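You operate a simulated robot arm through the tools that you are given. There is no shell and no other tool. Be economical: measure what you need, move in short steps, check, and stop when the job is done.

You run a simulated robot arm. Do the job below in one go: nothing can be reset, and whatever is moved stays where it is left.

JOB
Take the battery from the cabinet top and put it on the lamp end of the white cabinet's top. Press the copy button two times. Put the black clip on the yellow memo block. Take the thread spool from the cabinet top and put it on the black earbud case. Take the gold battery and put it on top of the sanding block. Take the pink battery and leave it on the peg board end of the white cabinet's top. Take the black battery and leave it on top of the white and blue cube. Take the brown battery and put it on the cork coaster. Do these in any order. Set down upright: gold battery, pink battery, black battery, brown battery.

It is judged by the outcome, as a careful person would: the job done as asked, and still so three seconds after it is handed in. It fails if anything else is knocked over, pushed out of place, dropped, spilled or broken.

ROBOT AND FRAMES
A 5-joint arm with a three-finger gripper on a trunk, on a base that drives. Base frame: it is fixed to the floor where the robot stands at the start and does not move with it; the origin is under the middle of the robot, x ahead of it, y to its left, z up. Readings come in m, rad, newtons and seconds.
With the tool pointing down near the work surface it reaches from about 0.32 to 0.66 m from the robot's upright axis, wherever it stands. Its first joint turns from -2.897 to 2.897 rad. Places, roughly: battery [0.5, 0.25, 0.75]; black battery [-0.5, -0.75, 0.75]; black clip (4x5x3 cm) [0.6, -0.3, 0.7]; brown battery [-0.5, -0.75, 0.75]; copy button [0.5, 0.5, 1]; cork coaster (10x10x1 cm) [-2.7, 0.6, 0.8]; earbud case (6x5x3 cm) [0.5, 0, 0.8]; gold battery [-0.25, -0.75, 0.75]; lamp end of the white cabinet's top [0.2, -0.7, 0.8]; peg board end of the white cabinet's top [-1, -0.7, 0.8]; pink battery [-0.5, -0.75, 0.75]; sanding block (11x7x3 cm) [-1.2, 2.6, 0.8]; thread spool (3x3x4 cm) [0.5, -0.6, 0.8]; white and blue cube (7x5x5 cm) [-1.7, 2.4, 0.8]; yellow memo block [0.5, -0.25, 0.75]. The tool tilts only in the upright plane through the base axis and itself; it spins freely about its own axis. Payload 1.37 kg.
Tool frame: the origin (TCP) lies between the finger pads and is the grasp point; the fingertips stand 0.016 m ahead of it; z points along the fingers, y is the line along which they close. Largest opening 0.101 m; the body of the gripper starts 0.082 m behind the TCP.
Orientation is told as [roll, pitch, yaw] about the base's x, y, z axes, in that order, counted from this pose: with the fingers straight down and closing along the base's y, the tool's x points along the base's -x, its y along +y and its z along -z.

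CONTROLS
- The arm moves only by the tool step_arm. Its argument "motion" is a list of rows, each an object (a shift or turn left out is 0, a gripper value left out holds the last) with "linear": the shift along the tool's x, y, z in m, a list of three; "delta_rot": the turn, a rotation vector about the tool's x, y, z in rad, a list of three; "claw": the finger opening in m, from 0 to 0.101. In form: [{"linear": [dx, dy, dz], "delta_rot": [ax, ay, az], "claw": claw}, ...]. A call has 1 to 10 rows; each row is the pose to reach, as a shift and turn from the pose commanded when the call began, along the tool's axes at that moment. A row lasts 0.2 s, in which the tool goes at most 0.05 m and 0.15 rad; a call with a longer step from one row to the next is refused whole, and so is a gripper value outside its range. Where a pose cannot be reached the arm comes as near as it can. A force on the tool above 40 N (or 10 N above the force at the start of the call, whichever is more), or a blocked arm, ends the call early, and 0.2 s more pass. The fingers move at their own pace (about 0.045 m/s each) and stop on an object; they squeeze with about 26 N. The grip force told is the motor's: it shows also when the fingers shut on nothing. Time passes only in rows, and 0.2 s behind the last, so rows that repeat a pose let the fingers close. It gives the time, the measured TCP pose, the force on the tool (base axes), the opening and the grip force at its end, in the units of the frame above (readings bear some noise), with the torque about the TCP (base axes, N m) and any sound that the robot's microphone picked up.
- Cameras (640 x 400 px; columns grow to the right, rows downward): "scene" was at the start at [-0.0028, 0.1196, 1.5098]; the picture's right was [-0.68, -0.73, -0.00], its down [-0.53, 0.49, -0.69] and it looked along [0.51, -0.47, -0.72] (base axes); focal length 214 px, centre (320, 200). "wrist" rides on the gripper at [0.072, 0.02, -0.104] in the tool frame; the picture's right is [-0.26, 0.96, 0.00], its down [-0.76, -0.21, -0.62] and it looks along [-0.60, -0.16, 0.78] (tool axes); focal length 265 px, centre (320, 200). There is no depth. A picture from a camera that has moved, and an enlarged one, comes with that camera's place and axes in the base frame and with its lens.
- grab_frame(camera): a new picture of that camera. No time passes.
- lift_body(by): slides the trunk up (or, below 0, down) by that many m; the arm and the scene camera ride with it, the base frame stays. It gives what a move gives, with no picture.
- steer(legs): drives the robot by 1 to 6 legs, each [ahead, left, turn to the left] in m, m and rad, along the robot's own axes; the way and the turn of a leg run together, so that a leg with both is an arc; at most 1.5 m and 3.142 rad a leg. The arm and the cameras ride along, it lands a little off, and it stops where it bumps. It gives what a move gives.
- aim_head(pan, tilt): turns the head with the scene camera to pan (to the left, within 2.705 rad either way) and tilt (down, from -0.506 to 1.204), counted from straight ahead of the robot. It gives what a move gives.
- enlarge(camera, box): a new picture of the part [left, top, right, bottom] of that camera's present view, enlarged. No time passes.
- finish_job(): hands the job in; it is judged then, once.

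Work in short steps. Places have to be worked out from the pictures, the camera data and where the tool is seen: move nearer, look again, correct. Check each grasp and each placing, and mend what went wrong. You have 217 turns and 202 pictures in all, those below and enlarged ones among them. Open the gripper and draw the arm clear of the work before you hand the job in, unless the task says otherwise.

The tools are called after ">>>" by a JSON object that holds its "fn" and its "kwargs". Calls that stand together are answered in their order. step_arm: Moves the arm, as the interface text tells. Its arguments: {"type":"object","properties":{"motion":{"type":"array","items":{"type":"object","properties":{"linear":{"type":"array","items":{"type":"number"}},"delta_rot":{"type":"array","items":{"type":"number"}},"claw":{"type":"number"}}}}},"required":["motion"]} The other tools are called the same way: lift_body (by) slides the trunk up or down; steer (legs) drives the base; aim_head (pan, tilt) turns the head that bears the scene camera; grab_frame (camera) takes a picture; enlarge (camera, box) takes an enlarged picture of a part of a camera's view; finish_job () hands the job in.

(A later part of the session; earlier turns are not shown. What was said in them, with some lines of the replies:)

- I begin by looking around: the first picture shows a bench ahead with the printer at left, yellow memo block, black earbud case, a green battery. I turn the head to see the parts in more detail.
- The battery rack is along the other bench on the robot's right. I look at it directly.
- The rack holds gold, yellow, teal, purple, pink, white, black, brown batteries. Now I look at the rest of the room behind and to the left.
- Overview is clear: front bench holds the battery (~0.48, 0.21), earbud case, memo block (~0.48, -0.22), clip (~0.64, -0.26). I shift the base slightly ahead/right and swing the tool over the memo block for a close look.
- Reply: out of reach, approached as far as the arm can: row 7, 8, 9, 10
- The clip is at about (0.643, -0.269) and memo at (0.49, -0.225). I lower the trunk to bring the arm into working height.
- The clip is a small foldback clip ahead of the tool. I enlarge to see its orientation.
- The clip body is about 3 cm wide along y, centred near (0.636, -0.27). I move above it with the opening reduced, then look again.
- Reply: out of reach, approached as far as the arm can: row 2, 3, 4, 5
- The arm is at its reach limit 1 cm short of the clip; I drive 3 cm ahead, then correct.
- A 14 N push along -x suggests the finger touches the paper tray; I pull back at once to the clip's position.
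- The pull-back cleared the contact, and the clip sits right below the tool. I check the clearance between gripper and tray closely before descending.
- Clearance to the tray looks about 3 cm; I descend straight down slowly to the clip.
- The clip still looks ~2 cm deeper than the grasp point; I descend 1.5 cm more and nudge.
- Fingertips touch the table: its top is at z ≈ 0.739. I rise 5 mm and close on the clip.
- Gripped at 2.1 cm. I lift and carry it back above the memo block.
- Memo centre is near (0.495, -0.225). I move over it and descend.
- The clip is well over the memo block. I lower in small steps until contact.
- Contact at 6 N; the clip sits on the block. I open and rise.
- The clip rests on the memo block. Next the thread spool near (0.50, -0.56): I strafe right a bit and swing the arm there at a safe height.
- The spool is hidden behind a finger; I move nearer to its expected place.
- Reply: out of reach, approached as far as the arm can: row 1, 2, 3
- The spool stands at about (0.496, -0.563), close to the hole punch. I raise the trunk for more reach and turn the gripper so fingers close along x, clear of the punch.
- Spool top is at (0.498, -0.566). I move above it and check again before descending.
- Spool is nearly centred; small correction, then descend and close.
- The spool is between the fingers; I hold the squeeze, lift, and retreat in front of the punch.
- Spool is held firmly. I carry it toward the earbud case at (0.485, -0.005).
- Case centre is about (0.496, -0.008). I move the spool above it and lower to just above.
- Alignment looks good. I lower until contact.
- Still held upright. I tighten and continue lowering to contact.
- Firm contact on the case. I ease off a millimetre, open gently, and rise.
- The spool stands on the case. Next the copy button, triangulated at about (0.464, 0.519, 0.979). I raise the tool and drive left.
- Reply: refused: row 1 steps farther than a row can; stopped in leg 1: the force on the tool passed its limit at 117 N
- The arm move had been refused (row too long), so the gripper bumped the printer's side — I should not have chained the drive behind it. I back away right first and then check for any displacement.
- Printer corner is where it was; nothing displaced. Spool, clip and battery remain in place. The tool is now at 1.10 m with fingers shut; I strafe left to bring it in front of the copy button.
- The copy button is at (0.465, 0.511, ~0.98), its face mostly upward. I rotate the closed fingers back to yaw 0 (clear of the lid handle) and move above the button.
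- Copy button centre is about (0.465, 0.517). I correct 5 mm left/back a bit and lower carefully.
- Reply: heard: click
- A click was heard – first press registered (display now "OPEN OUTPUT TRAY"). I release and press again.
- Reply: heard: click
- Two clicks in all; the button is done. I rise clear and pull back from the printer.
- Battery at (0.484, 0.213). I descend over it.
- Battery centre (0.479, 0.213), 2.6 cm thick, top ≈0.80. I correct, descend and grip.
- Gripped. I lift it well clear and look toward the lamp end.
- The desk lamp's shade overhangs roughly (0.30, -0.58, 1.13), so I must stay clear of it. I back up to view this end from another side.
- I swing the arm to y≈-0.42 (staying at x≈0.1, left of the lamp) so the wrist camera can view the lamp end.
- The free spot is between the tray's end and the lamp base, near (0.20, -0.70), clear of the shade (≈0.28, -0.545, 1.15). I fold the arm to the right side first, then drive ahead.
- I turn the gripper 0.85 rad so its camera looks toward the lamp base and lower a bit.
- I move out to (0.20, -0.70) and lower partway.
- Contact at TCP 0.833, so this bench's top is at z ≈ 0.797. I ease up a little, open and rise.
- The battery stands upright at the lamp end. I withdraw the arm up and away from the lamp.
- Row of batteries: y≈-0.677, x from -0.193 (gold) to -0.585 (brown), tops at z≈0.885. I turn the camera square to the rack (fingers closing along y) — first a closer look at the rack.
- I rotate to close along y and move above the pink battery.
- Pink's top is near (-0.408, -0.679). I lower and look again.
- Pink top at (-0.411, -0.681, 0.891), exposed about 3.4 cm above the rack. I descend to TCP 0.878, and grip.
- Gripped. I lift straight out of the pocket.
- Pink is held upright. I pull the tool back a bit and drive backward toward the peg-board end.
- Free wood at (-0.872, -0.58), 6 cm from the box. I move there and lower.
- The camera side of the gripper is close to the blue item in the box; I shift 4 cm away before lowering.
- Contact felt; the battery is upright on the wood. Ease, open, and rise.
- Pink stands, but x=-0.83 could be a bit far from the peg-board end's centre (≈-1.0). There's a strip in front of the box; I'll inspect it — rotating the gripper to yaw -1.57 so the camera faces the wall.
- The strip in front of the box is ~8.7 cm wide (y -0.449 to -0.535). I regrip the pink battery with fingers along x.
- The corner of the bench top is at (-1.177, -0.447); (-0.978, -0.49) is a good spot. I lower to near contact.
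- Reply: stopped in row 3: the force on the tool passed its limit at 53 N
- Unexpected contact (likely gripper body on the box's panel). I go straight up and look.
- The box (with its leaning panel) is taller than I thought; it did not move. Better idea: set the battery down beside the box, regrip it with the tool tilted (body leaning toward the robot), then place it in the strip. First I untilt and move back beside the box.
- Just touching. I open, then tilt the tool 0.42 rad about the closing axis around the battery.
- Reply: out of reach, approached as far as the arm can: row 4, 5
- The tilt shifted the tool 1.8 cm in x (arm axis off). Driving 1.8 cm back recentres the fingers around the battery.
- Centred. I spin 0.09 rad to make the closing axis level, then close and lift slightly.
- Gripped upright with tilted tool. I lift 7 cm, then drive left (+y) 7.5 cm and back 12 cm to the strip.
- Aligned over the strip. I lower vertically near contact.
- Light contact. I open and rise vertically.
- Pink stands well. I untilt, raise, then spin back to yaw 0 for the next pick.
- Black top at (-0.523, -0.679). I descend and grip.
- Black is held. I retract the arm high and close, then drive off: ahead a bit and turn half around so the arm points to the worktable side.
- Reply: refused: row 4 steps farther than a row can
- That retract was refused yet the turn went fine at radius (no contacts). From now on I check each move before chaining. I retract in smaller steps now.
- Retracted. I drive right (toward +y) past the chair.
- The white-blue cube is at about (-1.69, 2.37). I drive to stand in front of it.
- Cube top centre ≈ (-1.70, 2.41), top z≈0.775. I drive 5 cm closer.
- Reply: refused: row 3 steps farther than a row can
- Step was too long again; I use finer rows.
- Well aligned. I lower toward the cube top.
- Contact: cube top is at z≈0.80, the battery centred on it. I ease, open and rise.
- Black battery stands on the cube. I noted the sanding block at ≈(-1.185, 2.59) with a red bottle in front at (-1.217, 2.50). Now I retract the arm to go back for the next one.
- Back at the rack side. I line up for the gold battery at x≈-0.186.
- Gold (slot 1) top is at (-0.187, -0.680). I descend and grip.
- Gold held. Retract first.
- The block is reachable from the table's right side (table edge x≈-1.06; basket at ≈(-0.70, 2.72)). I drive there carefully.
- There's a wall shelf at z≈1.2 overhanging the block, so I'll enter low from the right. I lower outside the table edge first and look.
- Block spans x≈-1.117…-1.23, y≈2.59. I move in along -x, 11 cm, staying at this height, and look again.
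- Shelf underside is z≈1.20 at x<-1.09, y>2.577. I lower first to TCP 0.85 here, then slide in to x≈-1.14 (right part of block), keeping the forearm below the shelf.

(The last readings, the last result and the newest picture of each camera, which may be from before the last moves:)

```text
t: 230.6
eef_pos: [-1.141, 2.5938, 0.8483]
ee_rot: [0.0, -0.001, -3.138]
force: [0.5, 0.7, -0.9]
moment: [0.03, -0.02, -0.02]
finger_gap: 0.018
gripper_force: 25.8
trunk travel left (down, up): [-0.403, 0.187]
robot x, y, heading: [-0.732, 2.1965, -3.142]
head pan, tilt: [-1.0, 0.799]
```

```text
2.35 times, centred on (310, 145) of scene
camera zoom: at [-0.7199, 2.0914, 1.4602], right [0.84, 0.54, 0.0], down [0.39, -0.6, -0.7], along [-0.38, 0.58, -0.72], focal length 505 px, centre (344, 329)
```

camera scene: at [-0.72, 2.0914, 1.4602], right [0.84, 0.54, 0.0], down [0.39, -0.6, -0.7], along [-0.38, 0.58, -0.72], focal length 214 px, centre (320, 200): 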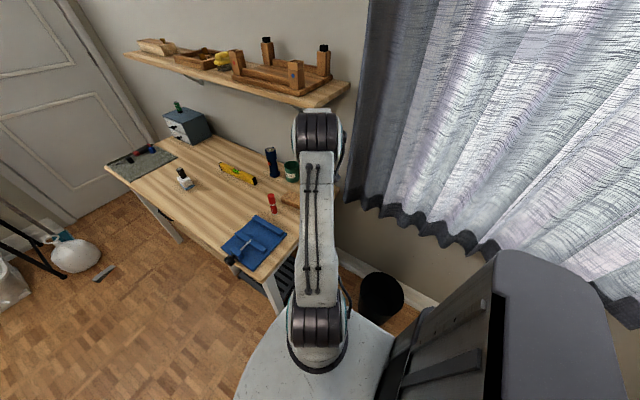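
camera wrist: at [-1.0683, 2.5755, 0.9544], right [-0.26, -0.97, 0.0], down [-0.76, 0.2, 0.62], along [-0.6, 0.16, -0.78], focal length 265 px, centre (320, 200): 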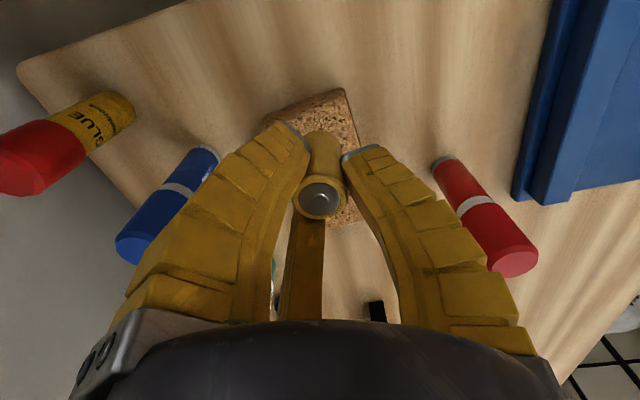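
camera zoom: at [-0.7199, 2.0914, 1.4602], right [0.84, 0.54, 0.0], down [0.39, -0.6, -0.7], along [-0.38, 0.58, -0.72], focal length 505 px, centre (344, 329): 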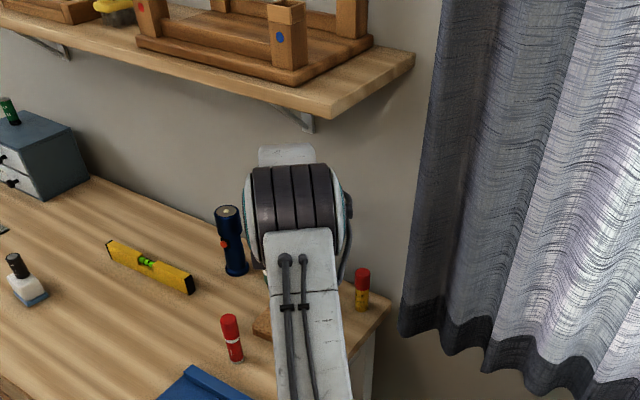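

Shelf is well clear. I go 1.8 cm further onto the block and lower until contact.

>>> {"fn": "step_arm", "kwargs": {"motion": [{"linear": [-0.018, 0, 0]}, {"linear": [-0.018, -0.003, 0.012]}, {"linear": [-0.018, -0.003, 0.02]}]}}

```text
t: 231.4
eef_pos: [-1.1574, 2.595, 0.8308]
ee_rot: [-0.001, 0.0, -3.135]
force: [0.8, -1.3, -0.5]
moment: [0.03, 0.0, -0.01]
finger_gap: 0.0183
gripper_force: 25.9
trunk travel left (down, up): [-0.403, 0.187]
robot x, y, heading: [-0.7358, 2.1987, -3.135]
head pan, tilt: [-1.0, 0.799]
```

>>> {"fn": "step_arm", "kwargs": {"motion": [{"linear": [0, 0, 0.004]}, {"linear": [0, 0, 0.008]}, {"linear": [0, 0, 0.01]}]}}

```text
t: 232.2
eef_pos: [-1.1578, 2.5954, 0.8202]
ee_rot: [0.0, 0.001, -3.136]
force: [-0.1, 0.2, -0.4]
moment: [-0.04, 0.02, 0.0]
finger_gap: 0.0179
gripper_force: 25.7
trunk travel left (down, up): [-0.403, 0.187]
robot x, y, heading: [-0.7343, 2.2023, -3.133]
head pan, tilt: [-1.0, 0.799]
```

>>> {"fn": "step_arm", "kwargs": {"motion": [{"linear": [0, 0, 0.003]}, {"linear": [0, 0, 0.006]}, {"linear": [0, 0, 0.008]}]}}

>>> {"fn": "enlarge", "kwargs": {"camera": "wrist", "box": [220, 60, 420, 240]}}

```text
t: 233.0
eef_pos: [-1.1582, 2.5961, 0.8156]
ee_rot: [-0.005, -0.005, -3.138]
force: [1.2, -0.6, 19.6]
moment: [-0.04, -0.02, 0.02]
finger_gap: 0.0247
gripper_force: 26.4
trunk travel left (down, up): [-0.403, 0.187]
robot x, y, heading: [-0.737, 2.199, -3.134]
head pan, tilt: [-1.0, 0.799]
```

```text
2.22 times, centred on (320, 150) of wrist
camera zoom: at [-1.085, 2.5765, 0.9201], right [-0.26, -0.97, 0.0], down [-0.75, 0.2, 0.62], along [-0.6, 0.17, -0.78], focal length 590 px, centre (320, 311)
```

zoom: 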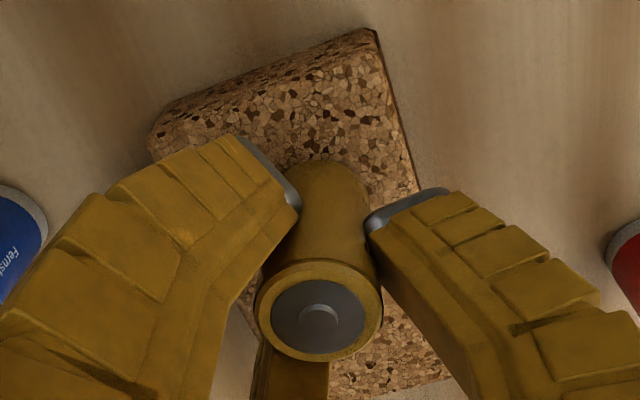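

On the block, well inside. I ease, open, rise a little and withdraw to the right.

>>> {"fn": "step_arm", "kwargs": {"motion": [{"linear": [0, 0, -0.003]}, {"linear": [0, 0, -0.003], "claw": 0.03}, {"linear": [0, 0, -0.003], "claw": 0.045}, {"linear": [0, 0, -0.003], "claw": 0.06}, {"linear": [0, 0, -0.03]}, {"linear": [0, 0, -0.06]}]}}

>>> {"fn": "grab_frame", "kwargs": {"camera": "wrist"}}

```text
t: 234.4
eef_pos: [-1.1581, 2.5964, 0.8731]
ee_rot: [0.0, 0.001, -3.138]
force: [-0.6, 0.8, -0.3]
moment: [0.01, 0.0, -0.03]
finger_gap: 0.0634
gripper_force: 2.4
trunk travel left (down, up): [-0.403, 0.187]
robot x, y, heading: [-0.7357, 2.2003, -3.134]
head pan, tilt: [-1.0, 0.799]
```

```text
64 pictures are left
camera wrist: at [-1.0859, 2.5771, 0.9784], right [-0.26, -0.97, 0.0], down [-0.76, 0.2, 0.62], along [-0.6, 0.16, -0.78], focal length 265 px, centre (320, 200)
```

wrist: 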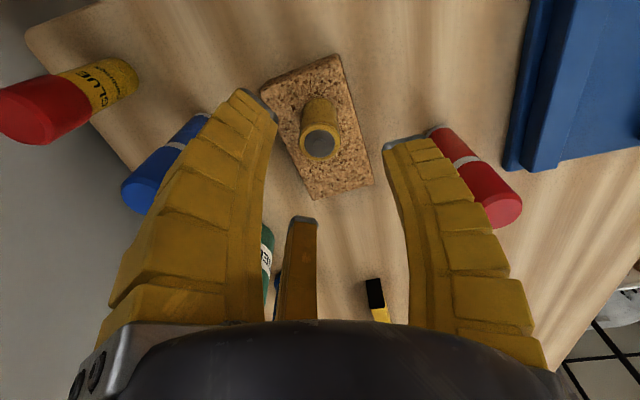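

Gold stands on the block. I withdraw along +x, then rise and retract.

>>> {"fn": "step_arm", "kwargs": {"motion": [{"linear": [0.0, 0, -0.01]}, {"linear": [0.04, 0, -0.01]}, {"linear": [0.08, 0, -0.01]}, {"linear": [0.12, 0, -0.01]}, {"linear": [0.16, 0.0, -0.02]}, {"linear": [0.2, 0.01, -0.04]}, {"linear": [0.23, 0.03, -0.07]}, {"linear": [0.26, 0.05, -0.1]}, {"linear": [0.28, 0.07, -0.14]}, {"linear": [0.3, 0.09, -0.18]}]}}

>>> {"fn": "enlarge", "kwargs": {"camera": "scene", "box": [100, 80, 340, 280]}}

```text
t: 236.6
eef_pos: [-0.857, 2.5062, 1.0542]
ee_rot: [0.0, 0.0, -3.136]
force: [0.1, 0.2, 0.3]
moment: [0.04, 0.0, 0.01]
finger_gap: 0.0635
gripper_force: 2.4
trunk travel left (down, up): [-0.403, 0.187]
robot x, y, heading: [-0.7336, 2.199, -3.134]
head pan, tilt: [-1.0, 0.799]
```

```text
2.00 times, centred on (220, 180) of scene
camera zoom: at [-0.7194, 2.0907, 1.4601], right [0.84, 0.54, 0.0], down [0.39, -0.6, -0.7], along [-0.38, 0.59, -0.72], focal length 429 px, centre (520, 240)
```

zoom: 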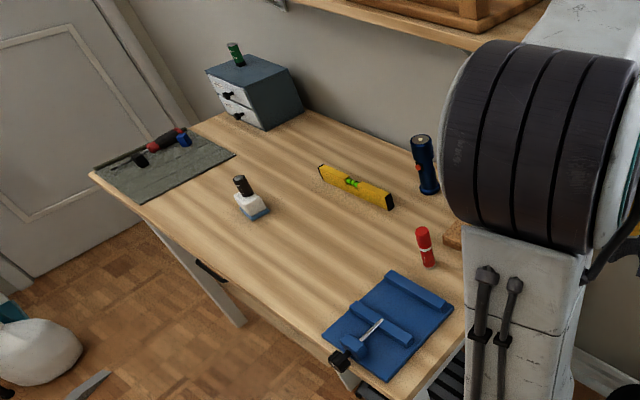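

All placed things on the table are fine. Now back to the rack for the last one, the brown battery.

>>> {"fn": "steer", "kwargs": {"legs": [[0, 0.53, 0], [-0.48, 0, -0.006], [0, 1.5, 0], [0, 0.22, 0], [0, 0, -3.14], [-0.3, -0.06, 0]]}}

```text
t: 259.3
eef_pos: [-0.4389, -0.4043, 1.0529]
ee_rot: [0.0, 0.001, -0.001]
force: [-0.3, -0.2, 0.7]
moment: [0.03, -0.01, -0.02]
finger_gap: 0.0635
gripper_force: 2.7
trunk travel left (down, up): [-0.403, 0.187]
robot x, y, heading: [-0.557, -0.0956, -0.003]
head pan, tilt: [-1.0, 0.799]
```

>>> {"fn": "step_arm", "kwargs": {"motion": [{"linear": [0.018, -0.035, 0.01]}, {"linear": [0.036, -0.07, 0.02]}, {"linear": [0.054, -0.105, 0.03]}, {"linear": [0.072, -0.14, 0.04]}, {"linear": [0.09, -0.175, 0.05]}, {"linear": [0.108, -0.21, 0.06]}, {"linear": [0.125, -0.245, 0.08]}, {"linear": [0.138, -0.276, 0.1]}]}}

>>> {"fn": "grab_frame", "kwargs": {"camera": "wrist"}}

```text
t: 261.1
eef_pos: [-0.5752, -0.6671, 0.9506]
ee_rot: [-0.001, 0.0, -0.001]
force: [0.5, 0.5, -0.1]
moment: [-0.02, -0.05, -0.02]
finger_gap: 0.0632
gripper_force: 3.0
out of reach, approached as far as the arm can: row 8
trunk travel left (down, up): [-0.403, 0.187]
robot x, y, heading: [-0.56, -0.0938, -0.003]
head pan, tilt: [-1.0, 0.799]
```

```text
62 pictures are left
camera wrist: at [-0.6474, -0.646, 1.0563], right [0.27, 0.96, 0.0], down [0.76, -0.21, 0.62], along [0.6, -0.17, -0.78], focal length 265 px, centre (320, 200)
```

wrist: 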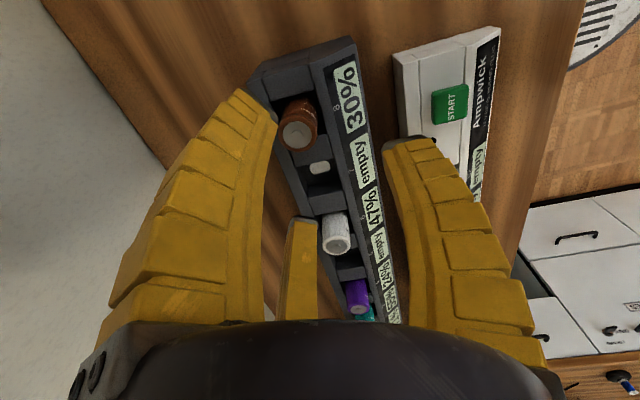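

Brown top at (-0.578, -0.680). I nudge the base 3 cm right for reach, then re-check position.

>>> {"fn": "steer", "kwargs": {"legs": [[0, -0.03, 0]]}}

>>> {"fn": "step_arm", "kwargs": {"motion": [{"linear": [0.0, 0.01, 0]}]}}

>>> {"fn": "grab_frame", "kwargs": {"camera": "wrist"}}

```text
t: 261.9
eef_pos: [-0.5756, -0.7, 0.9497]
ee_rot: [-0.001, -0.001, -0.002]
force: [0.8, 0.2, 0.5]
moment: [0.0, 0.0, 0.02]
finger_gap: 0.0633
gripper_force: 3.0
trunk travel left (down, up): [-0.403, 0.187]
robot x, y, heading: [-0.5585, -0.1283, -0.001]
head pan, tilt: [-1.0, 0.799]
```

```text
t: 262.4
eef_pos: [-0.5741, -0.6886, 0.9507]
ee_rot: [0.0, -0.001, -0.001]
force: [-0.8, -0.1, -0.7]
moment: [-0.02, 0.0, 0.0]
finger_gap: 0.0634
gripper_force: 3.1
trunk travel left (down, up): [-0.403, 0.187]
robot x, y, heading: [-0.5546, -0.1262, -0.003]
head pan, tilt: [-1.0, 0.799]
```

```text
61 pictures are left
camera wrist: at [-0.6471, -0.6668, 1.0558], right [0.27, 0.96, 0.0], down [0.76, -0.21, 0.62], along [0.6, -0.17, -0.78], focal length 265 px, centre (320, 200)
```

wrist: 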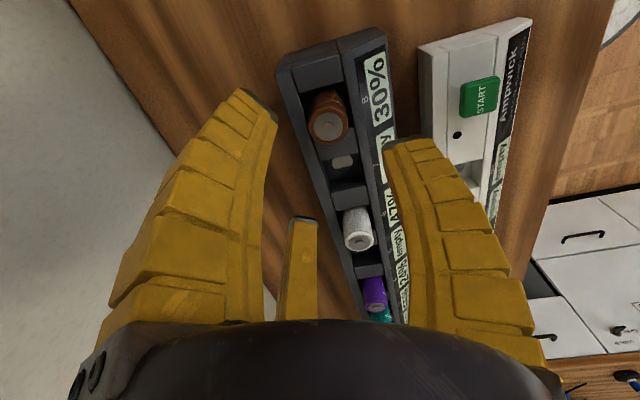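

>>> {"fn": "step_arm", "kwargs": {"motion": [{"linear": [0.004, 0.0085, 0.02]}, {"linear": [0.004, 0.0085, 0.05]}, {"linear": [0.004, 0.0085, 0.0715]}, {"linear": [0.004, 0.0085, 0.0715], "claw": 0.015}, {"linear": [0.004, 0.0085, 0.0715], "claw": 0.015}, {"linear": [0.004, 0.0085, 0.0715], "claw": 0.015}, {"linear": [0.004, 0.0085, 0.0715], "claw": 0.015}, {"linear": [0.004, 0.0085, 0.04]}, {"linear": [0.004, 0.0085, 0.0]}, {"linear": [0.004, 0.035, -0.03]}]}}

>>> {"fn": "grab_frame", "kwargs": {"camera": "wrist"}}

```text
t: 264.6
eef_pos: [-0.578, -0.653, 0.9797]
ee_rot: [-0.001, 0.001, -0.004]
force: [0.2, 0.0, -1.2]
moment: [0.01, 0.02, 0.0]
finger_gap: 0.019
gripper_force: 26.1
trunk travel left (down, up): [-0.403, 0.187]
robot x, y, heading: [-0.5569, -0.1274, 0.0]
head pan, tilt: [-1.0, 0.799]
```

```text
60 pictures are left
camera wrist: at [-0.6512, -0.6319, 1.0836], right [0.27, 0.96, 0.0], down [0.76, -0.21, 0.62], along [0.6, -0.17, -0.78], focal length 265 px, centre (320, 200)
```

wrist: 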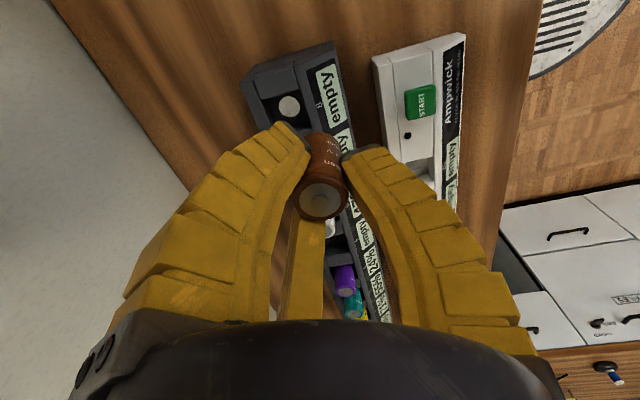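

Brown held. Retract high and close.

>>> {"fn": "step_arm", "kwargs": {"motion": [{"linear": [0, 0.03, -0.03]}, {"linear": [0, 0.06, -0.06]}, {"linear": [0, 0.09, -0.09]}, {"linear": [0, 0.12, -0.12]}, {"linear": [0, 0.14, -0.13]}]}}

>>> {"fn": "aim_head", "kwargs": {"pan": -2.65, "tilt": 0.6}}

>>> {"fn": "grab_frame", "kwargs": {"camera": "scene"}}

```text
t: 265.8
eef_pos: [-0.5775, -0.5131, 1.1086]
ee_rot: [0.0, -0.001, -0.002]
force: [0.0, 0.2, -0.7]
moment: [0.01, 0.06, 0.01]
finger_gap: 0.0189
gripper_force: 25.9
trunk travel left (down, up): [-0.403, 0.187]
robot x, y, heading: [-0.5568, -0.1271, -0.003]
head pan, tilt: [-1.0, 0.799]
```

```text
t: 267.4
eef_pos: [-0.5792, -0.5134, 1.1078]
ee_rot: [0.001, 0.001, -0.001]
force: [-0.4, 0.4, -0.4]
moment: [0.01, 0.01, 0.01]
finger_gap: 0.0186
gripper_force: 26.4
trunk travel left (down, up): [-0.403, 0.187]
robot x, y, heading: [-0.5563, -0.1255, -0.005]
head pan, tilt: [-2.649, 0.6]
```

```text
59 pictures are left
camera scene: at [-0.6968, 0.0064, 1.477], right [-0.47, 0.88, 0.0], down [0.5, 0.27, -0.82], along [-0.73, -0.39, -0.57], focal length 214 px, centre (320, 200)
```

scene: 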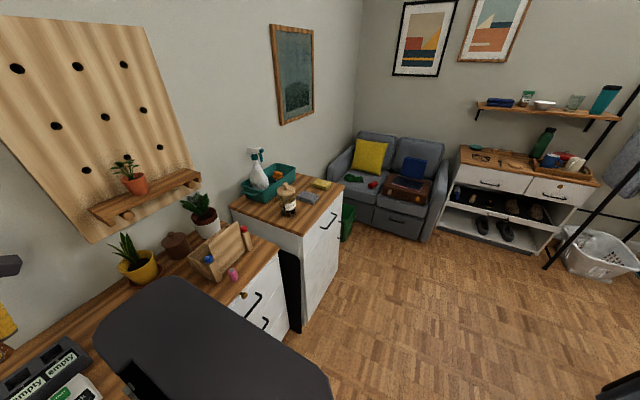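

>>> {"fn": "enlarge", "kwargs": {"camera": "scene", "box": [440, 80, 640, 220]}}

```text
2.86 times, centred on (540, 150) of scene
camera zoom: at [-0.6968, 0.0064, 1.477], right [-0.47, 0.88, 0.0], down [0.5, 0.27, -0.82], along [-0.73, -0.39, -0.57], focal length 613 px, centre (-309, 343)
```

zoom: 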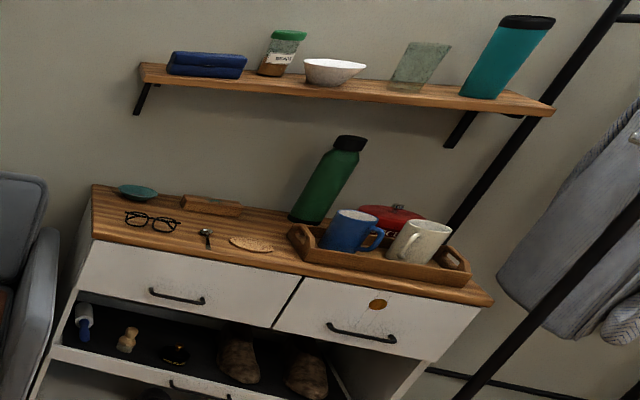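

Coaster at ≈(-2.615, 0.58), on the shoe cabinet (front x≈-2.47). I drive there: strafe left, back along the corridor, and turn right 90°.

>>> {"fn": "steer", "kwargs": {"legs": [[0, 0.2, 0], [-1.15, 0, 0], [0, 0, -1.57]]}}

>>> {"fn": "aim_head", "kwargs": {"pan": -1.3, "tilt": 0.65}}

>>> {"fn": "grab_frame", "kwargs": {"camera": "scene"}}

```text
t: 278.3
eef_pos: [-2.0784, 0.1202, 1.1087]
ee_rot: [0.0, 0.001, -1.612]
force: [0.6, 0.1, -1.0]
moment: [0.01, 0.02, -0.02]
finger_gap: 0.0184
gripper_force: 26.1
trunk travel left (down, up): [-0.403, 0.187]
robot x, y, heading: [-1.6895, 0.0826, -1.612]
head pan, tilt: [-2.649, 0.6]
```

```text
t: 279.8
eef_pos: [-2.0784, 0.1191, 1.1078]
ee_rot: [0.001, 0.0, -1.612]
force: [0.3, -0.1, -0.2]
moment: [0.0, -0.01, -0.01]
finger_gap: 0.018
gripper_force: 26.3
trunk travel left (down, up): [-0.403, 0.187]
robot x, y, heading: [-1.6896, 0.0815, -1.61]
head pan, tilt: [-1.3, 0.649]
```

```text
57 pictures are left
camera scene: at [-1.6009, 0.1153, 1.4728], right [-0.23, 0.97, 0.0], down [0.59, 0.14, -0.8], along [-0.78, -0.18, -0.6], focal length 214 px, centre (320, 200)
```

scene: 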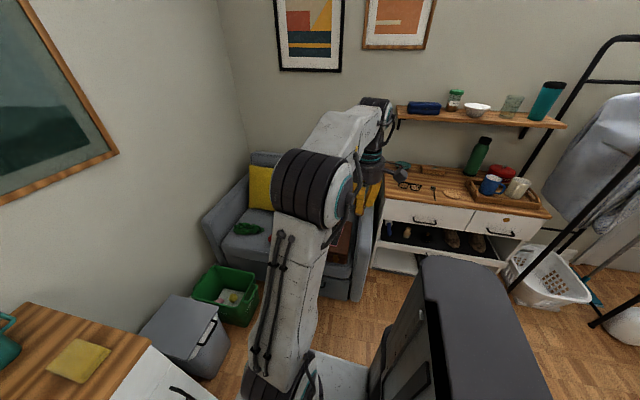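

Triangulated: coaster (-2.73, 0.615, 0.765), cabinet front x≈-2.57, wall shelf well behind. I drive diagonally to about (-2.2, 0.6).

>>> {"fn": "steer", "kwargs": {"legs": [[-0.25, -0.25, 0.04], [-0.26, -0.24, 0]]}}

>>> {"fn": "grab_frame", "kwargs": {"camera": "wrist"}}

>>> {"fn": "grab_frame", "kwargs": {"camera": "scene"}}

```text
t: 284.0
eef_pos: [-2.5629, 0.6191, 1.1066]
ee_rot: [0.0, 0.001, -1.578]
force: [0.3, 0.1, -0.5]
moment: [-0.05, -0.01, 0.0]
finger_gap: 0.0181
gripper_force: 25.8
trunk travel left (down, up): [-0.403, 0.187]
robot x, y, heading: [-2.1765, 0.5993, -1.574]
head pan, tilt: [-1.3, 0.649]
```

```text
56 pictures are left
camera wrist: at [-2.5425, 0.6935, 1.2128], right [0.96, -0.27, 0.0], down [-0.21, -0.75, 0.62], along [-0.17, -0.6, -0.78], focal length 265 px, centre (320, 200)
```

wrist: 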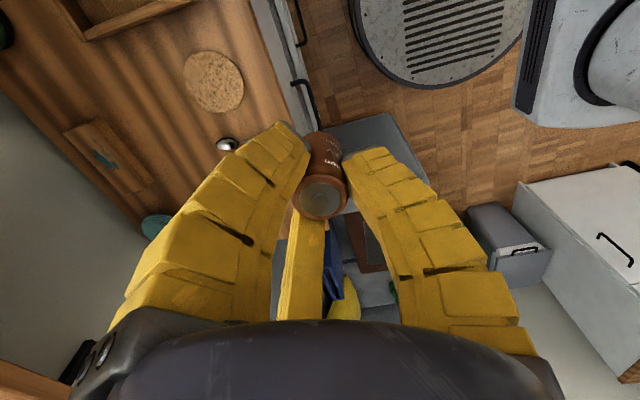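

```text
55 pictures are left
camera scene: at [-2.0855, 0.6328, 1.4728], right [-0.26, 0.97, 0.0], down [0.58, 0.16, -0.8], along [-0.77, -0.21, -0.6], focal length 214 px, centre (320, 200)
```

scene: 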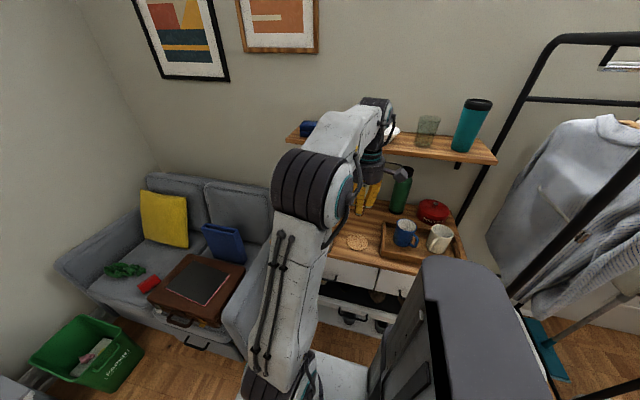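

Coaster confirmed at (-2.738, 0.625). I lower to 0.90 first, then move in over it.

>>> {"fn": "step_arm", "kwargs": {"motion": [{"linear": [0.001, -0.01, 0.04]}, {"linear": [0.002, -0.02, 0.08]}, {"linear": [0.003, -0.03, 0.12]}, {"linear": [0.004, -0.045, 0.16]}, {"linear": [0.005, -0.07, 0.2]}, {"linear": [0.005, -0.115, 0.205]}, {"linear": [0.005, -0.15, 0.205]}, {"linear": [0.005, -0.175, 0.205]}]}}

>>> {"fn": "grab_frame", "kwargs": {"camera": "wrist"}}

>>> {"fn": "enlarge", "kwargs": {"camera": "scene", "box": [280, 100, 480, 280]}}

```text
t: 285.8
eef_pos: [-2.7379, 0.6264, 0.9015]
ee_rot: [0.002, 0.0, -1.581]
force: [-0.3, 0.4, -0.6]
moment: [-0.04, -0.03, 0.03]
finger_gap: 0.0181
gripper_force: 26.6
trunk travel left (down, up): [-0.403, 0.187]
robot x, y, heading: [-2.1755, 0.5976, -1.577]
head pan, tilt: [-1.3, 0.649]
```

```text
54 pictures are left
camera wrist: at [-2.7178, 0.6988, 1.0068], right [0.96, -0.27, 0.0], down [-0.21, -0.75, 0.62], along [-0.17, -0.6, -0.78], focal length 265 px, centre (320, 200)
```

wrist: 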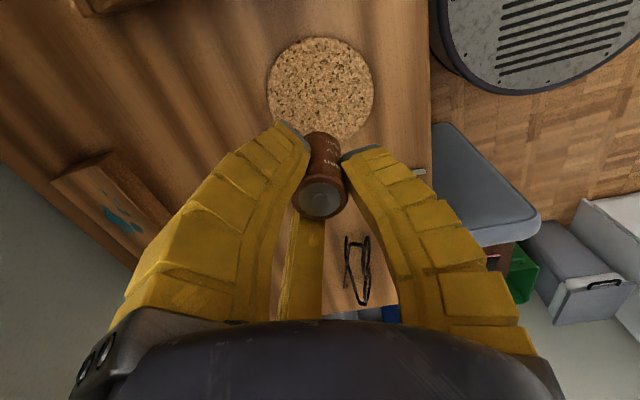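

```text
2.22 times, centred on (380, 190) of scene
camera zoom: at [-2.0855, 0.6325, 1.4728], right [-0.26, 0.97, 0.0], down [0.58, 0.16, -0.8], along [-0.77, -0.21, -0.6], focal length 477 px, centre (187, 222)
```

zoom: 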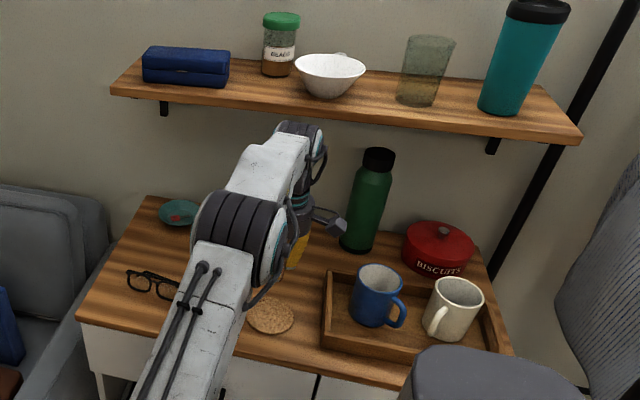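

Centred over the coaster (y≈0.628). I lower carefully.

>>> {"fn": "step_arm", "kwargs": {"motion": [{"linear": [0.002, 0, 0.03]}, {"linear": [0.002, 0, 0.06]}, {"linear": [0.002, 0, 0.075]}]}}

>>> {"fn": "enlarge", "kwargs": {"camera": "wrist", "box": [220, 60, 420, 220]}}

```text
t: 286.6
eef_pos: [-2.7395, 0.6286, 0.8262]
ee_rot: [0.0, -0.002, -1.577]
force: [-1.4, 0.2, -0.3]
moment: [-0.02, -0.03, -0.01]
finger_gap: 0.018
gripper_force: 26.2
trunk travel left (down, up): [-0.403, 0.187]
robot x, y, heading: [-2.1786, 0.5957, -1.577]
head pan, tilt: [-1.3, 0.649]
```

```text
2.50 times, centred on (320, 140) of wrist
camera zoom: at [-2.7186, 0.7022, 0.9322], right [0.96, -0.27, 0.0], down [-0.21, -0.75, 0.62], along [-0.17, -0.6, -0.78], focal length 664 px, centre (320, 350)
```

zoom: 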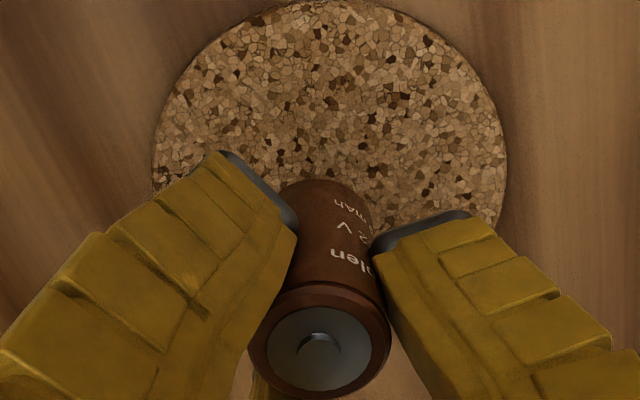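

>>> {"fn": "step_arm", "kwargs": {"motion": [{"linear": [0.002, 0.002, 0.015]}, {"linear": [0.002, 0.002, 0.025]}, {"linear": [0.002, 0.002, 0.03]}]}}

```text
t: 287.4
eef_pos: [-2.7364, 0.6319, 0.8002]
ee_rot: [-0.006, 0.003, -1.578]
force: [1.8, 0.0, 17.4]
moment: [0.07, -0.13, 0.01]
finger_gap: 0.0239
gripper_force: 25.9
trunk travel left (down, up): [-0.403, 0.187]
robot x, y, heading: [-2.1727, 0.5981, -1.576]
head pan, tilt: [-1.3, 0.649]
```

Contact at 0.80. I ease up, open, and rise.

>>> {"fn": "step_arm", "kwargs": {"motion": [{"linear": [0, 0, -0.003]}, {"linear": [0, 0, -0.003], "claw": 0.03}, {"linear": [0, 0, -0.003], "claw": 0.045}, {"linear": [0, 0, -0.003], "claw": 0.06}, {"linear": [0, 0, -0.035]}, {"linear": [0, 0, -0.07]}, {"linear": [0, 0, -0.1]}]}}

>>> {"fn": "grab_frame", "kwargs": {"camera": "wrist"}}

```text
t: 289.0
eef_pos: [-2.7351, 0.6301, 0.8981]
ee_rot: [-0.001, -0.001, -1.577]
force: [-0.2, -0.3, 0.4]
moment: [0.01, 0.02, 0.0]
finger_gap: 0.0636
gripper_force: 3.0
trunk travel left (down, up): [-0.403, 0.187]
robot x, y, heading: [-2.1752, 0.5959, -1.58]
head pan, tilt: [-1.3, 0.649]
```

```text
51 pictures are left
camera wrist: at [-2.7149, 0.7027, 1.0033], right [0.96, -0.27, 0.0], down [-0.21, -0.75, 0.62], along [-0.17, -0.6, -0.78], focal length 265 px, centre (320, 200)
```

wrist: 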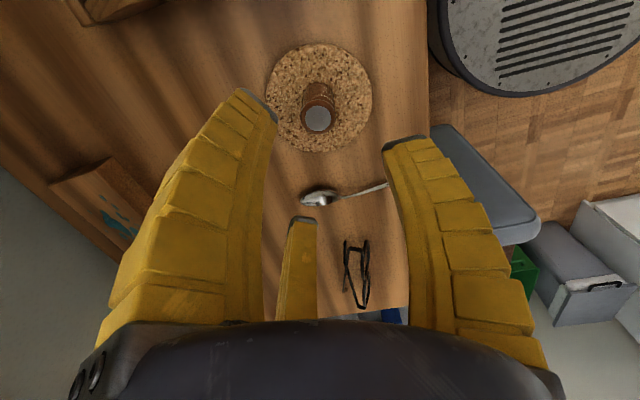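

Brown stands on the coaster. I draw the arm clear.

>>> {"fn": "step_arm", "kwargs": {"motion": [{"linear": [0, 0.035, 0]}, {"linear": [0, 0.075, -0.01]}, {"linear": [0, 0.11, -0.04]}, {"linear": [0, 0.14, -0.08]}, {"linear": [0, 0.16, -0.12]}, {"linear": [0, 0.17, -0.16]}]}}

>>> {"fn": "steer", "kwargs": {"legs": [[0, 0.25, 0]]}}

>>> {"fn": "grab_frame", "kwargs": {"camera": "scene"}}

```text
t: 290.4
eef_pos: [-2.564, 0.6301, 1.0584]
ee_rot: [0.001, 0.0, -1.577]
force: [0.2, 0.1, -0.2]
moment: [0.03, 0.02, -0.01]
finger_gap: 0.0633
gripper_force: 2.3
trunk travel left (down, up): [-0.403, 0.187]
robot x, y, heading: [-2.1795, 0.598, -1.578]
head pan, tilt: [-1.3, 0.649]
```

```text
t: 292.2
eef_pos: [-2.3122, 0.6293, 1.057]
ee_rot: [-0.002, 0.0, -1.582]
force: [-0.6, 0.0, 0.3]
moment: [0.02, 0.01, 0.02]
finger_gap: 0.0635
gripper_force: 2.7
trunk travel left (down, up): [-0.403, 0.187]
robot x, y, heading: [-1.9233, 0.5901, -1.583]
head pan, tilt: [-1.3, 0.649]
```

```text
50 pictures are left
camera scene: at [-1.8321, 0.63, 1.4727], right [-0.26, 0.97, 0.0], down [0.58, 0.16, -0.8], along [-0.77, -0.2, -0.6], focal length 214 px, centre (320, 200)
```

scene: 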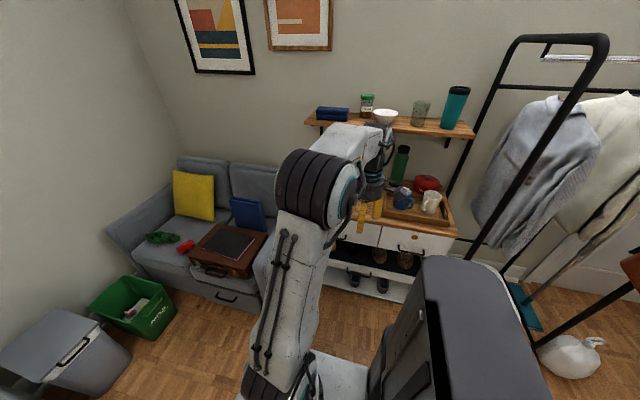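

All eight items are done; a last glance back across the room to verify the front bench and cabinet.

>>> {"fn": "aim_head", "kwargs": {"pan": 1.2, "tilt": 0.3}}

>>> {"fn": "enlarge", "kwargs": {"camera": "scene", "box": [160, 120, 480, 320]}}

```text
t: 294.5
eef_pos: [-2.3123, 0.6287, 1.0576]
ee_rot: [0.0, 0.001, -1.581]
force: [-1.0, -0.3, -1.0]
moment: [0.01, -0.01, 0.01]
finger_gap: 0.0634
gripper_force: 2.4
trunk travel left (down, up): [-0.403, 0.187]
robot x, y, heading: [-1.9216, 0.5968, -1.579]
head pan, tilt: [1.201, 0.3]
```

```text
2.00 times, centred on (320, 220) of scene
camera zoom: at [-1.6621, 0.6176, 1.5045], right [-0.37, -0.93, 0.0], down [-0.27, 0.11, -0.96], along [0.89, -0.36, -0.3], focal length 429 px, centre (320, 160)
```

zoom: 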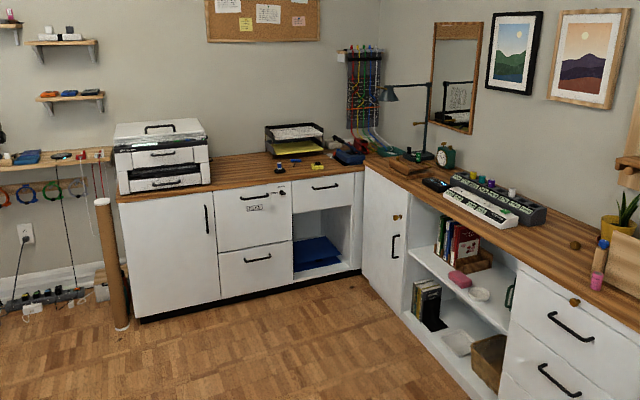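

Everything is in order: spool on the case, clip on the memo block, pink battery at the peg-board end. I hand the job in.

>>> {"fn": "finish_job", "kwargs": {}}

```text
The job is handed in.
```

All eight parts of the job are done, with the gripper open and the arm drawn clear.

- **Upright batteries:** gold, pink, black and brown each stood upright when I released them.
- **Pink battery:** it stands at the front edge of the peg board end, in the strip before the wooden box. I first set it down farther along the top and moved it closer to the end.
- **Copy button:** I heard two clicks, one per press. The display then showed "OPEN OUTPUT TRAY", which I left alone.
- **Bumps on the way:** the gripper bumped the printer's side, touched the paper tray, and pressed on the wooden box. I backed off each time and saw no displacement afterwards.
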